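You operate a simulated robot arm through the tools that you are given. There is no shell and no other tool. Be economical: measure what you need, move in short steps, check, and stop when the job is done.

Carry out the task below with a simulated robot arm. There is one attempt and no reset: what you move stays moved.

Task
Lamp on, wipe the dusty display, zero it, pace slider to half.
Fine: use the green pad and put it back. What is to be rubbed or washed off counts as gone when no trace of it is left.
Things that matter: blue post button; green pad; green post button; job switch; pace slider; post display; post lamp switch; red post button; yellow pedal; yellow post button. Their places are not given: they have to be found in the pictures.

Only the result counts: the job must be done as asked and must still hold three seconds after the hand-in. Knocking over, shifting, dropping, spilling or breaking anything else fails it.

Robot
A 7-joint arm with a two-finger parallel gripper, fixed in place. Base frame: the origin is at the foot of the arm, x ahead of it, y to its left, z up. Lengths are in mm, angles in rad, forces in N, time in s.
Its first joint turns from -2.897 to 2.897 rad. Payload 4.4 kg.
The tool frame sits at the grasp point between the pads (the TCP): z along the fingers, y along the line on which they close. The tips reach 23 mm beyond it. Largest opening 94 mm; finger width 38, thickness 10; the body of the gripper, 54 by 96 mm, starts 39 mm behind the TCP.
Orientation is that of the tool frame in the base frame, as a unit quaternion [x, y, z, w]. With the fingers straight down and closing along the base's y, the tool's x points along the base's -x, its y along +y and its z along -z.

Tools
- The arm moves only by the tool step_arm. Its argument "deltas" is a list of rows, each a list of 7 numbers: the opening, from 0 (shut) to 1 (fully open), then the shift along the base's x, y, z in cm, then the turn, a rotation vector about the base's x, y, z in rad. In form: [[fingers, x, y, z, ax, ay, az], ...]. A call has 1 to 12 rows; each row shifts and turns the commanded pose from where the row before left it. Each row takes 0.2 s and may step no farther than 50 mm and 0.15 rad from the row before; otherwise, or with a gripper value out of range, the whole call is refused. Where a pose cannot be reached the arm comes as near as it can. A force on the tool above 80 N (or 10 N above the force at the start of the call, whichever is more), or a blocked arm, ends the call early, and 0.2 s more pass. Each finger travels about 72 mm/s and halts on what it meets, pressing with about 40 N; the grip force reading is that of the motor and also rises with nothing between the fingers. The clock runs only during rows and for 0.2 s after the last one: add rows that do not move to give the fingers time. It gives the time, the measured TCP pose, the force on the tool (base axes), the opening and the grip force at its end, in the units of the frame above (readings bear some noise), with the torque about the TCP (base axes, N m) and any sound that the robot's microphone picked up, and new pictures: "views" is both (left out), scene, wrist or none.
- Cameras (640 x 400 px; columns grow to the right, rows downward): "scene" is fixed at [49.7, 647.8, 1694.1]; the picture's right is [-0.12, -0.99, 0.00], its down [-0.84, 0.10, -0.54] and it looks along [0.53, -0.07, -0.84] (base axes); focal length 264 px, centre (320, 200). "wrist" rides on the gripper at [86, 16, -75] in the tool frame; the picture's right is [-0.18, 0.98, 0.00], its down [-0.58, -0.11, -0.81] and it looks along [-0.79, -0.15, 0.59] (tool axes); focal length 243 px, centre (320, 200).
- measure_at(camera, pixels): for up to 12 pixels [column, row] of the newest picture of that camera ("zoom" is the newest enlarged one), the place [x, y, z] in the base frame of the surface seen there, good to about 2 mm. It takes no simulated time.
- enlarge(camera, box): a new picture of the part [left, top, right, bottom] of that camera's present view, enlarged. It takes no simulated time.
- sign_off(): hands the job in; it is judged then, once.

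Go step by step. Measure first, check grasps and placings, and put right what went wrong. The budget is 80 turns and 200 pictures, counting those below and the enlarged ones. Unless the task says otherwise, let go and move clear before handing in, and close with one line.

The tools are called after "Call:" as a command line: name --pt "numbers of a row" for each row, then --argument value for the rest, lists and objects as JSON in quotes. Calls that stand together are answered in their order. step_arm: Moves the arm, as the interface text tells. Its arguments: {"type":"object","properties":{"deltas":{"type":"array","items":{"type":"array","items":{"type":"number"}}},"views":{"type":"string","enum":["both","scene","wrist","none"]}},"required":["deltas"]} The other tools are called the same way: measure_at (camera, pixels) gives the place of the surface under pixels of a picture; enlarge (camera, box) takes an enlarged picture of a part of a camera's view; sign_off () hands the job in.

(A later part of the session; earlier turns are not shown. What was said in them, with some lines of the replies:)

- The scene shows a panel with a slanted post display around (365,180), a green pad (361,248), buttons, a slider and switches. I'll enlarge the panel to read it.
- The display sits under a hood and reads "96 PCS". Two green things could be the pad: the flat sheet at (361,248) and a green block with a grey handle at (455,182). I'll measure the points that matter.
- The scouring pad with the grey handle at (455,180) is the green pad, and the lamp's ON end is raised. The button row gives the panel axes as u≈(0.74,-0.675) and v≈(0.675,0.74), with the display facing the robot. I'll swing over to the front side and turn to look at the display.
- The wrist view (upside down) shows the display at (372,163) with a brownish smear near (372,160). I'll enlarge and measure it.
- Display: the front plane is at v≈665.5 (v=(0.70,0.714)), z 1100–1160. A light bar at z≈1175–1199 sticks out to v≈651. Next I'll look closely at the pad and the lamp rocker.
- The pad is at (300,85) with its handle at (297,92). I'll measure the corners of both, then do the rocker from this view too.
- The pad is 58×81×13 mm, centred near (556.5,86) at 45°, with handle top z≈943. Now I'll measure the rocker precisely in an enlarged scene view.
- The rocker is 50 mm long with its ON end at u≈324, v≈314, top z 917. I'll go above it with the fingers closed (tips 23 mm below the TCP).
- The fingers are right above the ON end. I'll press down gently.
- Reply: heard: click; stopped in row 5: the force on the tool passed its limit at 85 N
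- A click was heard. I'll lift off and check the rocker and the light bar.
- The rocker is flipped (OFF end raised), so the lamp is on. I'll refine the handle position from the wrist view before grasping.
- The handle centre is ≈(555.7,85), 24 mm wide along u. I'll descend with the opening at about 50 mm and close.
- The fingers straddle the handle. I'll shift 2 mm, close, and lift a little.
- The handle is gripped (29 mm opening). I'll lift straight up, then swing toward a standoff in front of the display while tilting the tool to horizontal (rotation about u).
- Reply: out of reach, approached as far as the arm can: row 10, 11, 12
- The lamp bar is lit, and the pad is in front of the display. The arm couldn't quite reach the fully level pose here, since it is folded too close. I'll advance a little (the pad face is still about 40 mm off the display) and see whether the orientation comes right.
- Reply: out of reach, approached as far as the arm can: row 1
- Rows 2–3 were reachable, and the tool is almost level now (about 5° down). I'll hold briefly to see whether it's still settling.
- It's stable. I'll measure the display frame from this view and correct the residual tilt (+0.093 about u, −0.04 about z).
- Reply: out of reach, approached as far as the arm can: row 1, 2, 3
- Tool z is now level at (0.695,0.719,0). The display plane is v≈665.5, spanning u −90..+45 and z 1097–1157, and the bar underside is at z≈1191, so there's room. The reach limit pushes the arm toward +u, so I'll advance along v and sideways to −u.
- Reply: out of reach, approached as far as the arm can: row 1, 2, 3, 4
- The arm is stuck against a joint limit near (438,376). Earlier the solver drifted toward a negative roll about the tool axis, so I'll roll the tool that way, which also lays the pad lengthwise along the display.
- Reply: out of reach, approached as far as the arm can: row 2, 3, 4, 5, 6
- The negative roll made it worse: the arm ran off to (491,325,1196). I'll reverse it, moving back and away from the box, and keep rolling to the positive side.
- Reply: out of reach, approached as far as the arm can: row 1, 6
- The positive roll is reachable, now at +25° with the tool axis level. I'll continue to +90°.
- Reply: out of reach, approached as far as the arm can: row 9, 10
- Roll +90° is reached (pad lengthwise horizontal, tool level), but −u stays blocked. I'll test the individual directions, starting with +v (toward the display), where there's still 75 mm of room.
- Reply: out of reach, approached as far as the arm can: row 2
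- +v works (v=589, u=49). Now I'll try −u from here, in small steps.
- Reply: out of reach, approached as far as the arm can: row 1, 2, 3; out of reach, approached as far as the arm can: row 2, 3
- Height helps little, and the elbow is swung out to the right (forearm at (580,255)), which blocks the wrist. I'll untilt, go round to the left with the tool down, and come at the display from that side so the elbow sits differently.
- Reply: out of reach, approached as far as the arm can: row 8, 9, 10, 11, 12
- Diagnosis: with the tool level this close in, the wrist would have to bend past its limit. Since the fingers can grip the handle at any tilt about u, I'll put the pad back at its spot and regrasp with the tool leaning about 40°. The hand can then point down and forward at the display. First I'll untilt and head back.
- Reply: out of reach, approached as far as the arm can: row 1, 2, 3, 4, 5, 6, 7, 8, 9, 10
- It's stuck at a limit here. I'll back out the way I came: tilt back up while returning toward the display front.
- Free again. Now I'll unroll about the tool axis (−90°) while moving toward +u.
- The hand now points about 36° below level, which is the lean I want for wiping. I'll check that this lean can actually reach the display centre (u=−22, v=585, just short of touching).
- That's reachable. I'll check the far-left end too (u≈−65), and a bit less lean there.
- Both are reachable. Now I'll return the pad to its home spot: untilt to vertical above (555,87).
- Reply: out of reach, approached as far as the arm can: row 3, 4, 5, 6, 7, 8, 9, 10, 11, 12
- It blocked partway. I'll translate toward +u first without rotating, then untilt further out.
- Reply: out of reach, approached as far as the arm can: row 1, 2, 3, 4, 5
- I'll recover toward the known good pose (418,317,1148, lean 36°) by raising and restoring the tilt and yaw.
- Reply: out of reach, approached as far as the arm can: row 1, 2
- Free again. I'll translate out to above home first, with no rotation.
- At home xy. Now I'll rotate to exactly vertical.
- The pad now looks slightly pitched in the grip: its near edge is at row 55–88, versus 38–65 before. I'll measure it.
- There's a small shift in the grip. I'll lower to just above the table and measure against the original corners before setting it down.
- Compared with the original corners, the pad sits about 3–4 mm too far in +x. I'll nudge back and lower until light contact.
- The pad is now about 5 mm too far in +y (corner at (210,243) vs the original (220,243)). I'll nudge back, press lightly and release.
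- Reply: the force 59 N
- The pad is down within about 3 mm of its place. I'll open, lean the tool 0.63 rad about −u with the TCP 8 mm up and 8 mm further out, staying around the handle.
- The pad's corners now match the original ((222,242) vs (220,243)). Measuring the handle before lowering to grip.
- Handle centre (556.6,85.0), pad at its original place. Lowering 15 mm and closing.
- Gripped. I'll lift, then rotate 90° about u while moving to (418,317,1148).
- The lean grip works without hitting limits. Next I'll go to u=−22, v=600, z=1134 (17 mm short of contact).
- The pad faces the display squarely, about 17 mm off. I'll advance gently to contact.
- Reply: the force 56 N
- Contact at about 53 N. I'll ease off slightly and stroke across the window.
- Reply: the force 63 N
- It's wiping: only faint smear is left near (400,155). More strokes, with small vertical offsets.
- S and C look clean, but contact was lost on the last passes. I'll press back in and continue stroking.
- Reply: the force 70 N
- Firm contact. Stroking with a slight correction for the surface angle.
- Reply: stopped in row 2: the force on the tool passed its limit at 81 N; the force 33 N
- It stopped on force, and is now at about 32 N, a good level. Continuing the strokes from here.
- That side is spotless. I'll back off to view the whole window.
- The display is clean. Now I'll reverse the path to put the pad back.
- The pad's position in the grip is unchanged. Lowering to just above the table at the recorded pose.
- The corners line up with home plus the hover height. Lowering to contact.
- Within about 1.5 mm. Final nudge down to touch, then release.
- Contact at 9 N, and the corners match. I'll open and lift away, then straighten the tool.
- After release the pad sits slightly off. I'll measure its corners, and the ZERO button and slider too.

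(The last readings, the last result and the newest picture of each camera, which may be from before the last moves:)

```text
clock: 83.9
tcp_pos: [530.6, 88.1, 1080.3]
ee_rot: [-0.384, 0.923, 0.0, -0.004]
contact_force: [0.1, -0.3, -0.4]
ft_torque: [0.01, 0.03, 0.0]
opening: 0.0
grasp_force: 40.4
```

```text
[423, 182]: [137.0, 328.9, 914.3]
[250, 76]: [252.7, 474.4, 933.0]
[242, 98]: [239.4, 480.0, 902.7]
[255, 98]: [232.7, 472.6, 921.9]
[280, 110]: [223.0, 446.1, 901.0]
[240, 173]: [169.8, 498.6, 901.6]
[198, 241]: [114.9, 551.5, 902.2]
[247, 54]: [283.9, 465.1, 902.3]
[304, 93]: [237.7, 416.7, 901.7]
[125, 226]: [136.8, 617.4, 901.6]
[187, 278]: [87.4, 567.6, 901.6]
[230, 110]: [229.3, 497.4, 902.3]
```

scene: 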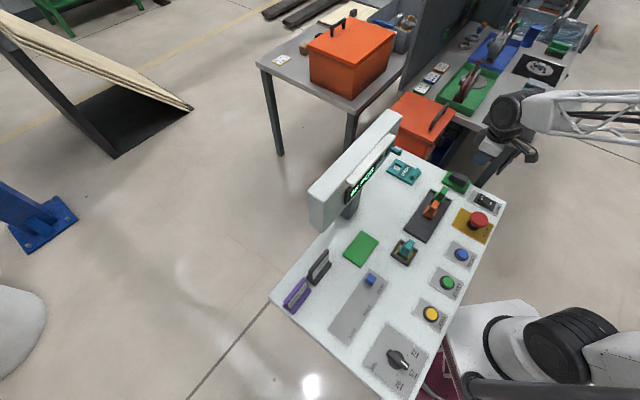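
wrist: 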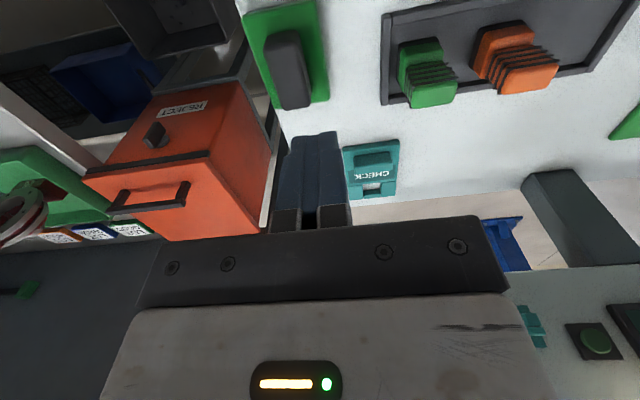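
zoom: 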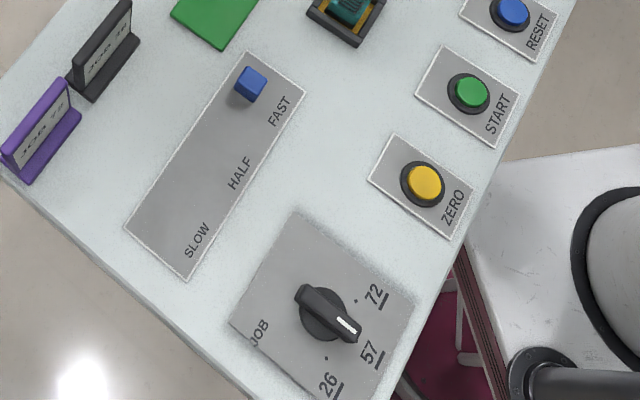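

The pad ended ≈9 mm too far in +u. I'll push it back with the closed fingertips against the handle's +u side, going above (587,53) and down to z≈945 first.

Call:
step_arm --pt "0 2.9 -1.8 -2 0 0 0" --pt "0 2.8 -1.7 -2 0 0 0" --pt "0 0 0 -4 0 0 0" --pt "0 0 0 -3.5 0 0 0" --pt "0 0 0 -2 0 0 0" --pt "0 0 0 0 0 0 0" --views "wrist"

Call:
enlarge --camera "scene" --box '[435, 165, 515, 215]'

```text
clock: 85.3
tcp_pos: [586.9, 50.6, 947.2]
ee_rot: [-0.383, 0.924, 0.0, -0.004]
contact_force: [0.6, -0.1, 0.6]
ft_torque: [0.02, 0.01, 0.01]
opening: 0.0
grasp_force: 40.3
```

wrist: 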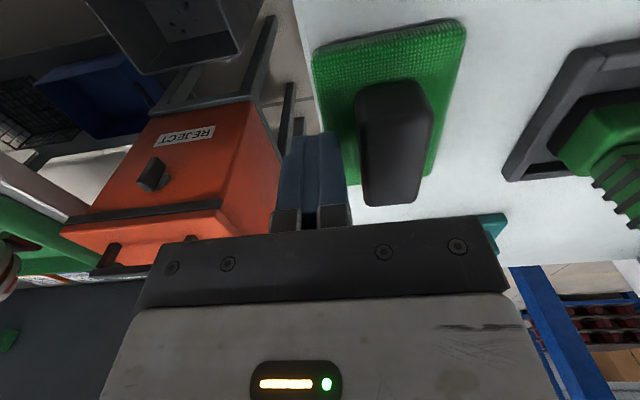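

```text
8.00 times, centred on (475, 190) of scene
```

zoom: 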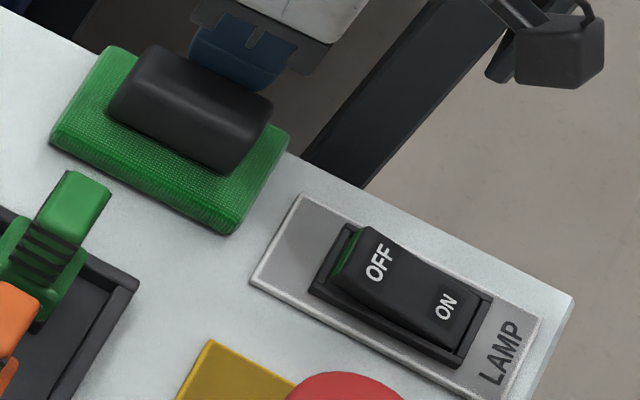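

The fingers are beside the handle. Pushing about 20 mm toward −u.

Call:
step_arm --pt "0 -0.5 0.5 0 0 0 0" --pt "0 -0.3 0.3 0 0 0 0" --pt "0 -0.3 0.3 0 0 0 0" --pt "0 -0.3 0.3 0 0 0 0" --pt "0 0 0 0 0 0 0" --views "none"

Call:
enlarge --camera "scene" --box '[435, 165, 515, 215]'

```text
clock: 86.5
tcp_pos: [572.2, 67.8, 948.4]
ee_rot: [-0.383, 0.924, -0.001, -0.005]
contact_force: [0.8, -0.3, -0.4]
ft_torque: [0.01, -0.02, 0.0]
opening: 0.1
grasp_force: 40.1
```

```text
8.00 times, centred on (475, 190) of scene
```

zoom: 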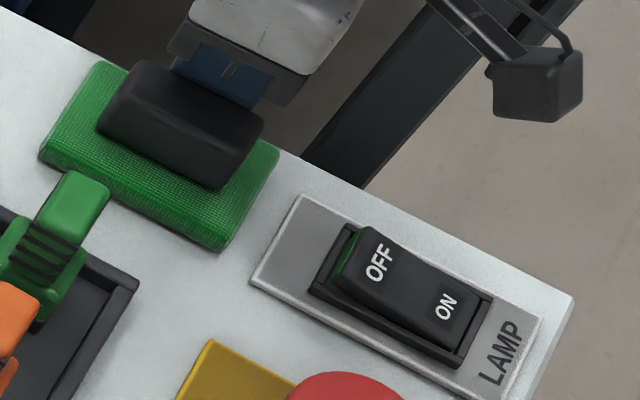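

The pad is back in place within about 2 mm. I'll back off, lift, and travel to the yellow ZERO button at (137,328).

Call:
step_arm --pt "0 0.7 -0.7 0.5 0 0 0" --pt "0 0 0 4.5 0 0 0" --pt "0 0 0 4.5 0 0 0" --pt "0 0 0 4 0 0 0" --views "none"

Call:
step_arm --pt "0 -4 2.4 0 0 0 0" --pt "0 -4 2.4 0 0 0 0" --pt "0 -4 2.4 0 0 0 0" --pt "0 -4 2.4 0 0 0 0" --pt "0 -4 2.4 0 0 0 0" --pt "0 -4 2.4 0 0 0 0" --pt "0 -4 2.4 0 0 0 0" --pt "0 -4 2.4 0 0 0 0" --pt "0 -4 2.4 0 0 0 0" --pt "0 -4 2.4 0 0 0 0" --pt "0 -4 2.4 0 0 0 0" --pt "0 0 0 0 0 0 0" --views "both"

```text
clock: 87.5
tcp_pos: [579.7, 62.2, 1084.8]
ee_rot: [-0.383, 0.924, 0.0, -0.004]
contact_force: [-0.5, -0.2, -0.3]
ft_torque: [-0.01, -0.02, 0.01]
opening: 0.0
grasp_force: 39.9
```

```text
clock: 90.1
tcp_pos: [137.5, 327.4, 1082.8]
ee_rot: [-0.382, 0.924, 0.0, -0.004]
contact_force: [-0.2, 0.0, 0.2]
ft_torque: [0.02, 0.0, 0.01]
opening: 0.0
grasp_force: 40.0
```

scene: 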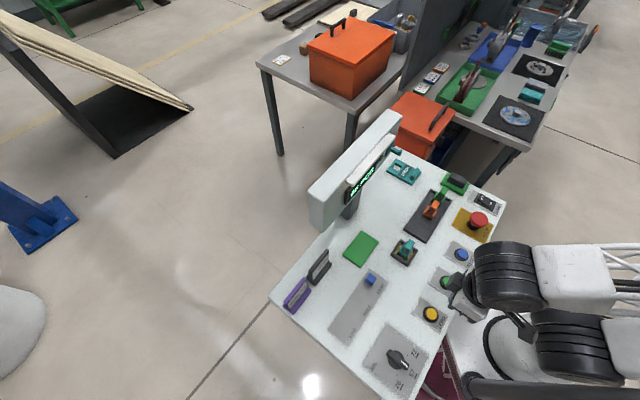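
wrist: 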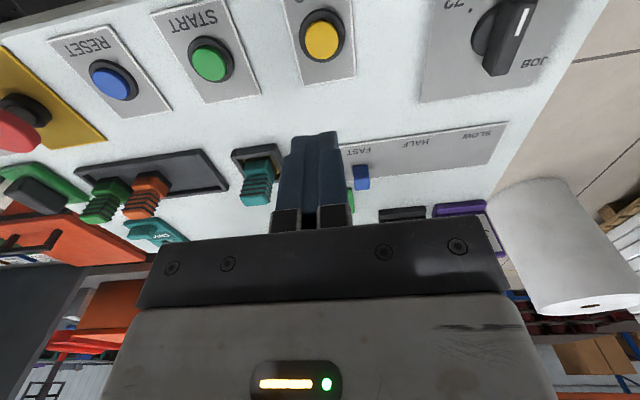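

Reached above ZERO. I'll confirm the button centre in the wrist view at (321,40).

Call:
measure_at --camera "wrist" --pixels '[[321, 40], [321, 28], [321, 54], [307, 42], [335, 38], [361, 178], [361, 186], [361, 168], [414, 142], [505, 125], [345, 150], [355, 178]]'

Call:
enlarge --camera "wrist" --box '[330, 100, 530, 220]'

```text
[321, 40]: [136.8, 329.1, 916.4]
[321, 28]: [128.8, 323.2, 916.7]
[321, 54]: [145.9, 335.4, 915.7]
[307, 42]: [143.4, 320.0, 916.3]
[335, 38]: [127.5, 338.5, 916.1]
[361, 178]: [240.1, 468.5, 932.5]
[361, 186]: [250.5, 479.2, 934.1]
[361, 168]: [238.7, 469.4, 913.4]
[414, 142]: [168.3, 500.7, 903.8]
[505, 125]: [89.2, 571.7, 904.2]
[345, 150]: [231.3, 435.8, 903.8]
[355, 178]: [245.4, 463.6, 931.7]
```

```text
3.20 times, centred on (430, 160) of wrist
```

zoom: 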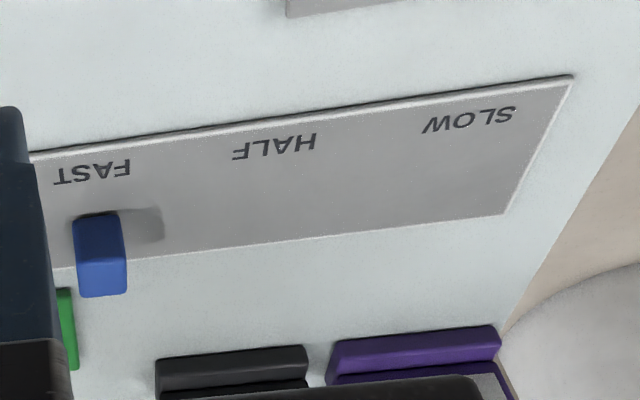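

Button centre (136.8,329.1), top z≈916. Pressing down.

Call:
step_arm --pt "0 -0.05 0.15 -4.5 0 0 0" --pt "0 0 0 -4.5 0 0 0" --pt "0 0 0 -4.5 0 0 0" --pt "0 0 0 -0.8 0 0 0" --pt "0 0 0 -0.3 0 0 0" --pt "0 0 0 -0.3 0 0 0" --pt "0 0 0 -0.2 0 0 0" --pt "0 0 0 -0.2 0 0 0" --views "none"

Call:
enlarge --camera "scene" --box '[310, 110, 410, 220]'

```text
clock: 91.9
tcp_pos: [141.2, 326.3, 930.1]
ee_rot: [-0.383, 0.924, -0.001, -0.004]
contact_force: [0.8, -15.0, 39.0]
ft_torque: [-0.26, -0.11, -0.02]
opening: 0.0
grasp_force: 40.0
heard: click
```

```text
3.64 times, centred on (360, 165) of scene
```

zoom: 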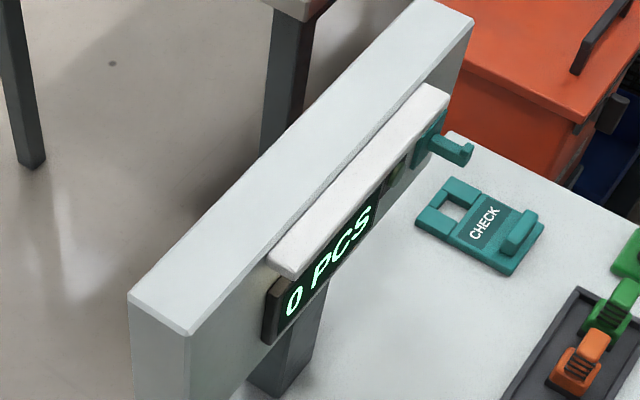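

The display shows "0 PCS". Next I'll lift and go above the slider knob at ≈(246,472), opening to straddle it along its track. HALF is at u≈−234, the knob at u≈−160.

Call:
step_arm --pt "0 0 0 2 0 0 0" --pt "0 0 0 4 0 0 0" --pt "0.5 0 0 4 0 0 0" --pt "0.5 2.6 3.6 0 0 0 0" --pt "0.5 2.6 3.6 0 0 0 0" --pt "0.5 2.7 3.6 0 0 0 0" --pt "0.5 2.7 3.6 0 0 0 0" --pt "0.5 0 0 0 0 0 0" --views "both"

```text
clock: 93.7
tcp_pos: [246.8, 470.9, 1031.6]
ee_rot: [-0.383, 0.924, -0.001, -0.004]
contact_force: [0.1, -0.5, 0.6]
ft_torque: [-0.01, -0.02, 0.0]
opening: 47.1
grasp_force: 0.0
```

scene: 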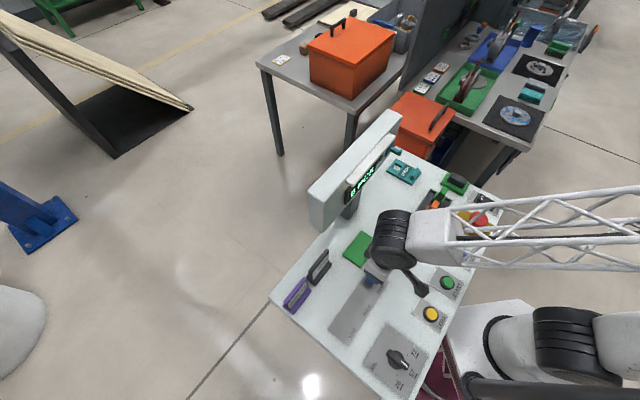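
wrist: 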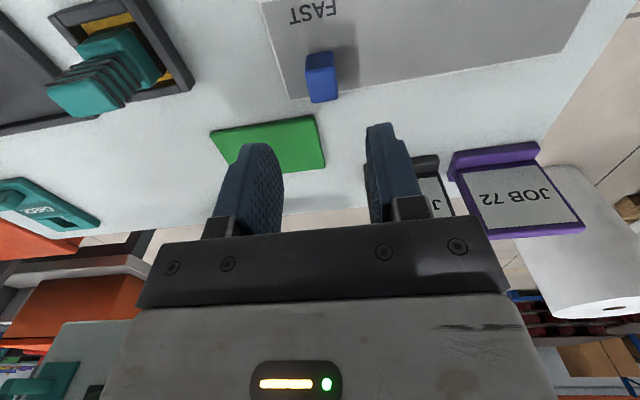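

Call:
measure_at --camera "wrist" --pixels '[[322, 62], [310, 88], [332, 88], [323, 97], [322, 78], [430, 165], [500, 150]]'

```text
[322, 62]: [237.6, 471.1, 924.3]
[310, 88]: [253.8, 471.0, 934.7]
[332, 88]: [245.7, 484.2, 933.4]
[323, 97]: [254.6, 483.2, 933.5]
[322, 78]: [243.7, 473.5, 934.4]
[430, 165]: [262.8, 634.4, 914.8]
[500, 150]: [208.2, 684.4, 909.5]
```

Knob centre (248,476), top z 934. Descending over it and closing.

Call:
step_arm --pt "0.5 0.14 0.49 -4 0 0 0" --pt "0.5 0 0 -4 0 0 0" --pt "0.5 0 0 -1.5 0 0 0" --pt "0.25 0 0 0 0 0 0" --pt "0.1 0 0 0 0 0 0" --pt "0.1 0 0 0 0 0 0" --views "both"

```text
clock: 95.1
tcp_pos: [247.4, 478.2, 933.5]
ee_rot: [-0.384, 0.923, 0.0, -0.004]
contact_force: [2.2, 1.3, -3.2]
ft_torque: [0.41, -0.52, -0.12]
opening: 21.8
grasp_force: 45.1
```

scene: 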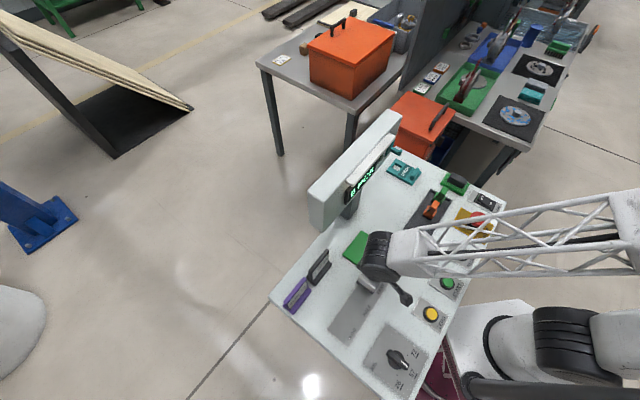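
wrist: 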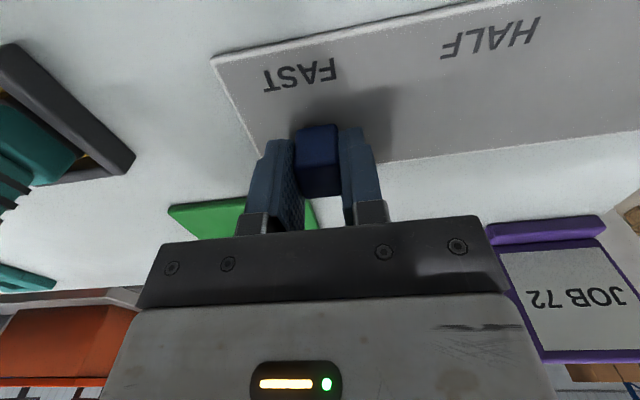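

The knob is gripped. Sliding 73 mm toward HALF.

Call:
step_arm --pt "0.1 -0.65 0.65 0 0 0 0" --pt "0.1 -0.65 0.65 0 0 0 0" --pt "0.1 -0.65 0.65 0 0 0 0" --pt "0.1 -0.65 0.65 0 0 0 0" --pt "0.1 -0.65 0.65 0 0 0 0" --pt "0.1 -0.65 0.65 0 0 0 0" --pt "0.1 -0.65 0.65 0 0 0 0" --pt "0.1 -0.61 0.61 0 0 0 0" --pt "0.1 0 0 0 0 0 0" --pt "0.1 0 0 0 0 0 0" --views "wrist"

```text
clock: 97.3
tcp_pos: [194.7, 526.5, 934.9]
ee_rot: [-0.383, 0.924, 0.0, -0.004]
contact_force: [2.0, 2.7, 20.5]
ft_torque: [-0.6, 0.1, -0.3]
opening: 21.4
grasp_force: 45.1
```

wrist: 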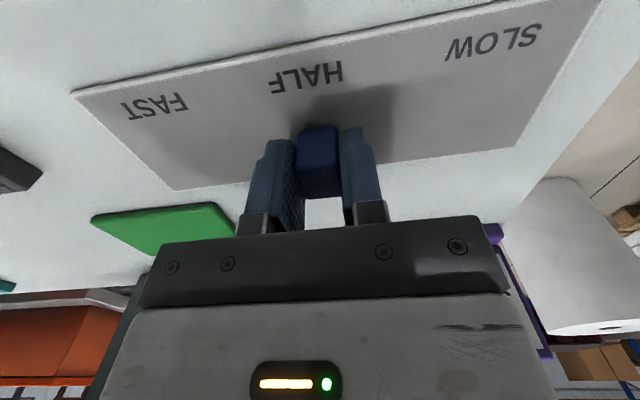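

u≈−234.6, opposite HALF. I'll release, lift and check.

Call:
step_arm --pt "0.3 0 0 0 0 0 0" --pt "0.5 0 0 0 0 0 0" --pt "0.5 0 0 2 0 0 0" --pt "0.5 0 0 4.5 0 0 0" --pt "0.5 0 0 4.5 0 0 0" --pt "0.5 2 -4 3 0 0 0" --pt "0.5 2 -4 3 0 0 0" --pt "0.5 2 -4 0 0 0 0" --pt "0.5 2 -4 0 0 0 0" --pt "0.5 2 -4 0 0 0 0" --pt "0.5 0 0 0 0 0 0" --views "both"

Call:
enlarge --camera "scene" --box '[320, 250, 470, 390]'

Call:
enlarge --camera "wrist" --box '[280, 60, 520, 220]'

```text
refused: row 6 steps farther than a row can; nothing moved
```

```text
2.86 times, centred on (395, 320) of scene
```

zoom: 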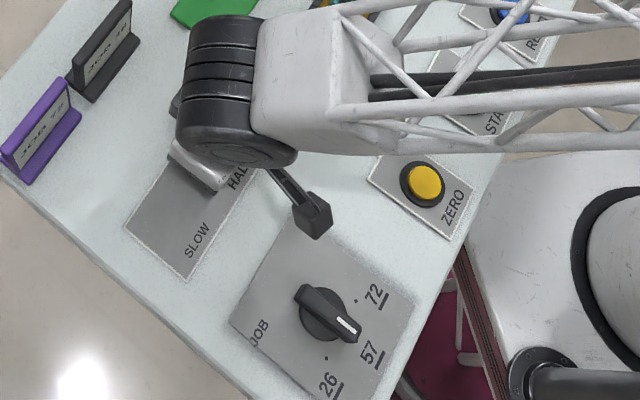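

```text
2.50 times, centred on (400, 140) of wrist
```

zoom: 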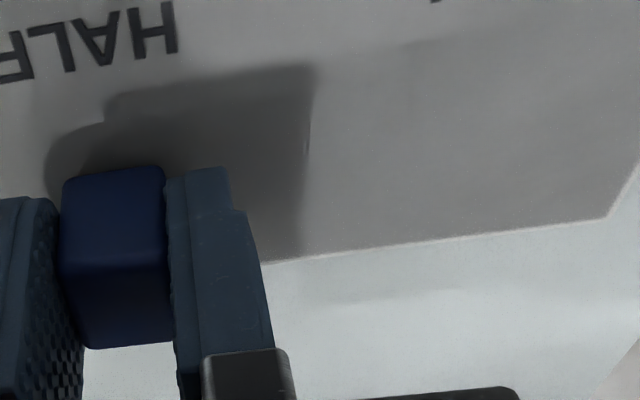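

That call was refused because row 6 was too long, so I'll repeat it with shorter steps.

Call:
step_arm --pt "0.3 0 0 0 0 0 0" --pt "0.5 0 0 0 0 0 0" --pt "0.5 0 0 2 0 0 0" --pt "0.5 0 0 4.5 0 0 0" --pt "0.5 0 0 4.5 0 0 0" --pt "0.5 0 0 4.5 0 0 0" --pt "0.5 2 -4 0 0 0 0" --pt "0.5 2 -4 0 0 0 0" --pt "0.5 2 -4 0 0 0 0" --pt "0.5 2 -4 0 0 0 0" --pt "0.5 2 -4 0 0 0 0" --pt "0.5 0 0 0 0 0 0" --views "both"

Call:
enlarge --camera "scene" --box '[320, 250, 470, 390]'

Call:
enlarge --camera "scene" --box '[310, 110, 510, 225]'

```text
clock: 99.9
tcp_pos: [293.5, 326.6, 1090.4]
ee_rot: [-0.384, 0.923, 0.0, -0.004]
contact_force: [-0.2, 0.5, -0.5]
ft_torque: [-0.05, -0.03, -0.03]
opening: 47.0
grasp_force: 0.1
```

scene: 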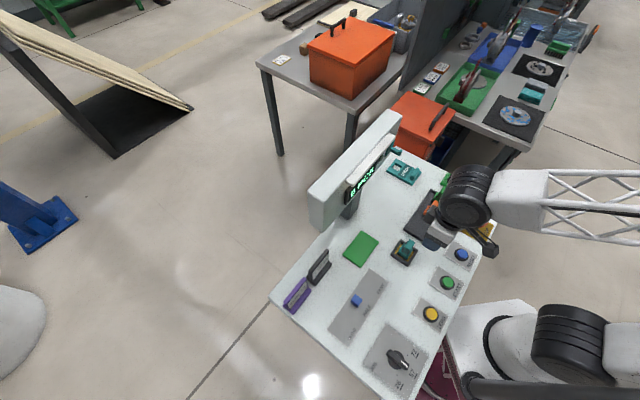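
wrist: 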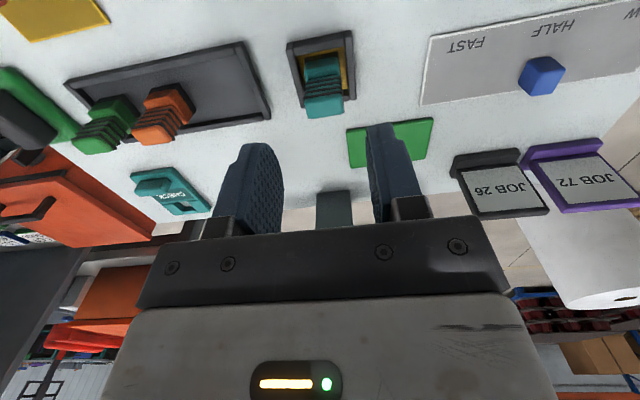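

```text
2.86 times, centred on (395, 320) of scene
```

zoom: 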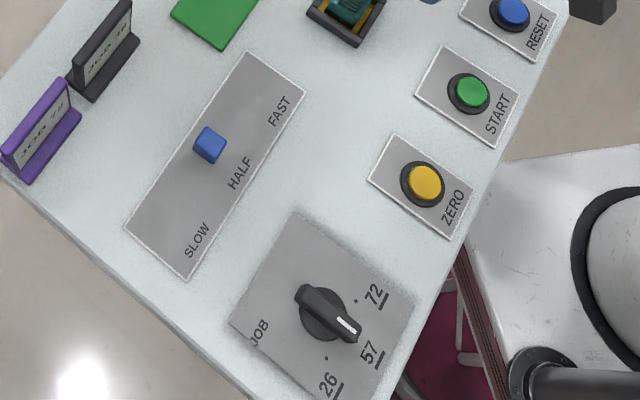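

```text
3.20 times, centred on (410, 168) of scene
```

zoom: 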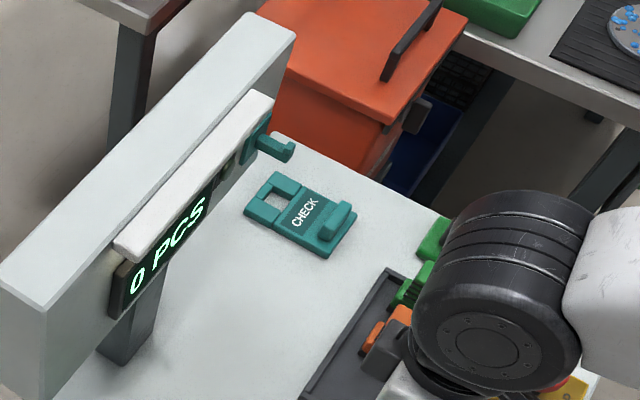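

The knob looks aligned with HALF. I'll measure it, and back up to see the whole display face in the wrist view.

Call:
measure_at --camera "wrist" --pixels '[[530, 82], [552, 86], [541, 82], [565, 68], [553, 28], [540, 92]]'

Call:
step_arm --pt "0.5 0 0 4.5 0 0 0" --pt "0.5 0 0 4.5 0 0 0" --pt "0.5 0 0 4.5 0 0 0" --pt "0.5 1.5 0 4.5 0 0 0" --pt "0.5 2 -1 4.2 0 0 0" --pt "0.5 2 -1 3 0 0 0" --pt "0.5 0 0 0 0 0 0" --views "both"

Call:
enlarge --camera "wrist" --box '[280, 100, 480, 230]'

```text
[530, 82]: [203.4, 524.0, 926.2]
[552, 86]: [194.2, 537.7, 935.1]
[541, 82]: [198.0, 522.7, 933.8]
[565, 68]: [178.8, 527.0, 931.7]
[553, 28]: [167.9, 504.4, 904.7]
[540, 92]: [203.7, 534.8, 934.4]
```

```text
clock: 101.5
tcp_pos: [349.4, 308.1, 1342.1]
ee_rot: [-0.383, 0.924, -0.001, -0.005]
contact_force: [-1.1, -0.1, 0.3]
ft_torque: [0.0, -0.01, 0.02]
opening: 47.1
grasp_force: 0.0
```

scene: 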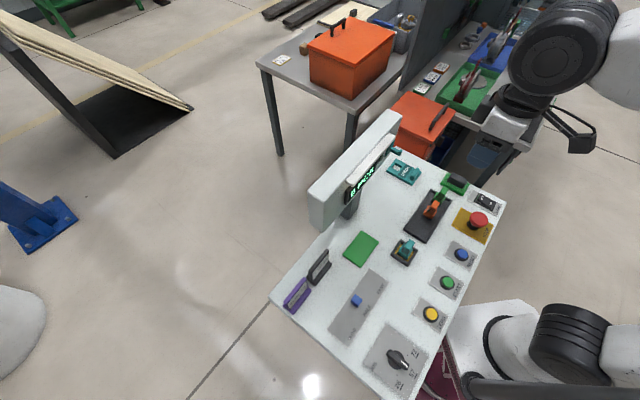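
wrist: 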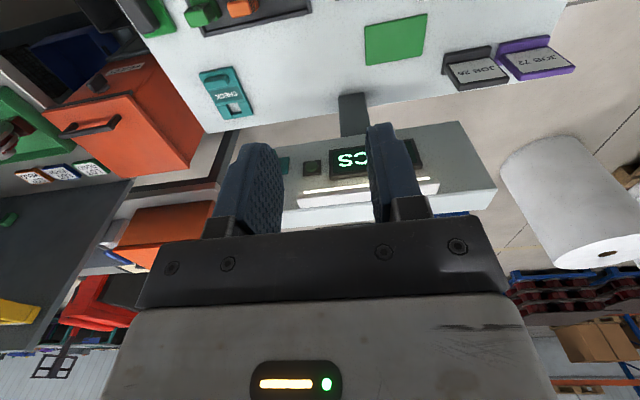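

```text
3.08 times, centred on (380, 165) of wrist
```

zoom: 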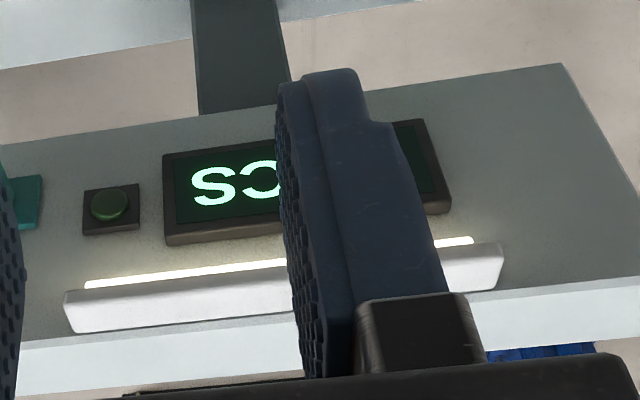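

The knob centre is u≈−235, right at HALF. The S and C area is clean; I'll shift the hand sideways to see the rest unobstructed.

Call:
step_arm --pt "0.5 3.2 -3.2 -2 0 0 0" --pt "0.5 3.2 -3.2 -2 0 0 0" --pt "0.5 0 0 0 0 0 0" --views "wrist"

Call:
enlarge --camera "wrist" --box '[390, 100, 560, 230]'

Call:
enlarge --camera "scene" --box '[435, 165, 515, 215]'

```text
clock: 102.3
tcp_pos: [412.3, 242.0, 1304.3]
ee_rot: [-0.384, 0.923, -0.001, -0.004]
contact_force: [0.0, -0.2, -0.7]
ft_torque: [-0.02, -0.01, -0.01]
opening: 47.1
grasp_force: 0.0
```

wrist: 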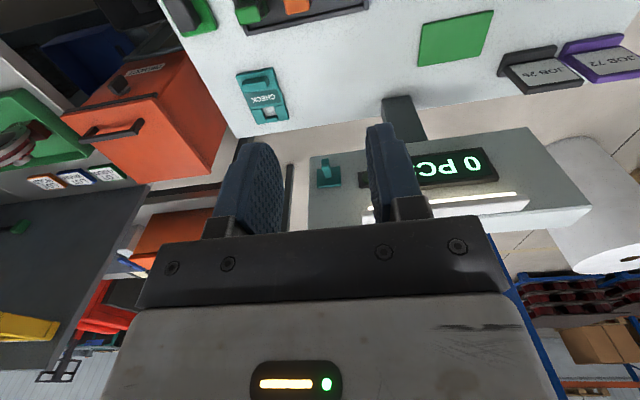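

```text
3.08 times, centred on (475, 165) of wrist
```

zoom: 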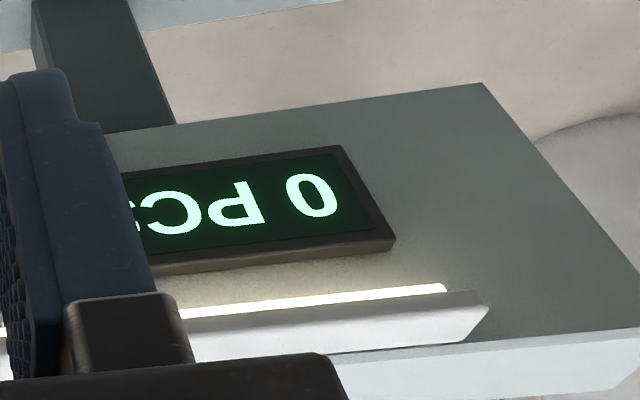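

```text
8.00 times, centred on (475, 190) of scene
```

zoom: 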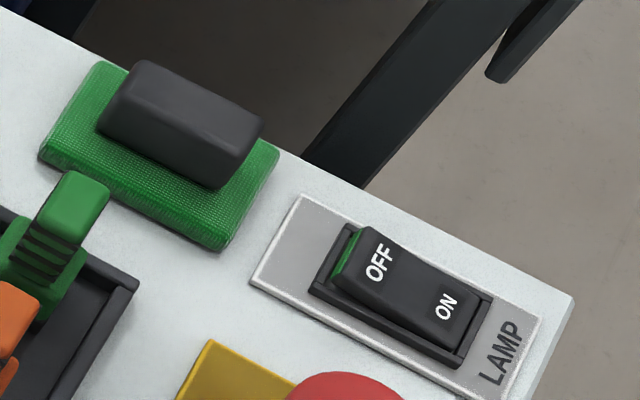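

The display is spotless and reads "0 PCS". The lamp is on, the pad is back in its place, the slider is at HALF, and the arm is clear, so I'm handing in.

Call:
sign_off

```text
The job is handed in.
```

The lamp is on, the display is wiped clean with the green pad and reads 0 PCS, the pad is back within about 2 mm of where it was, and the pace slider is at HALF.
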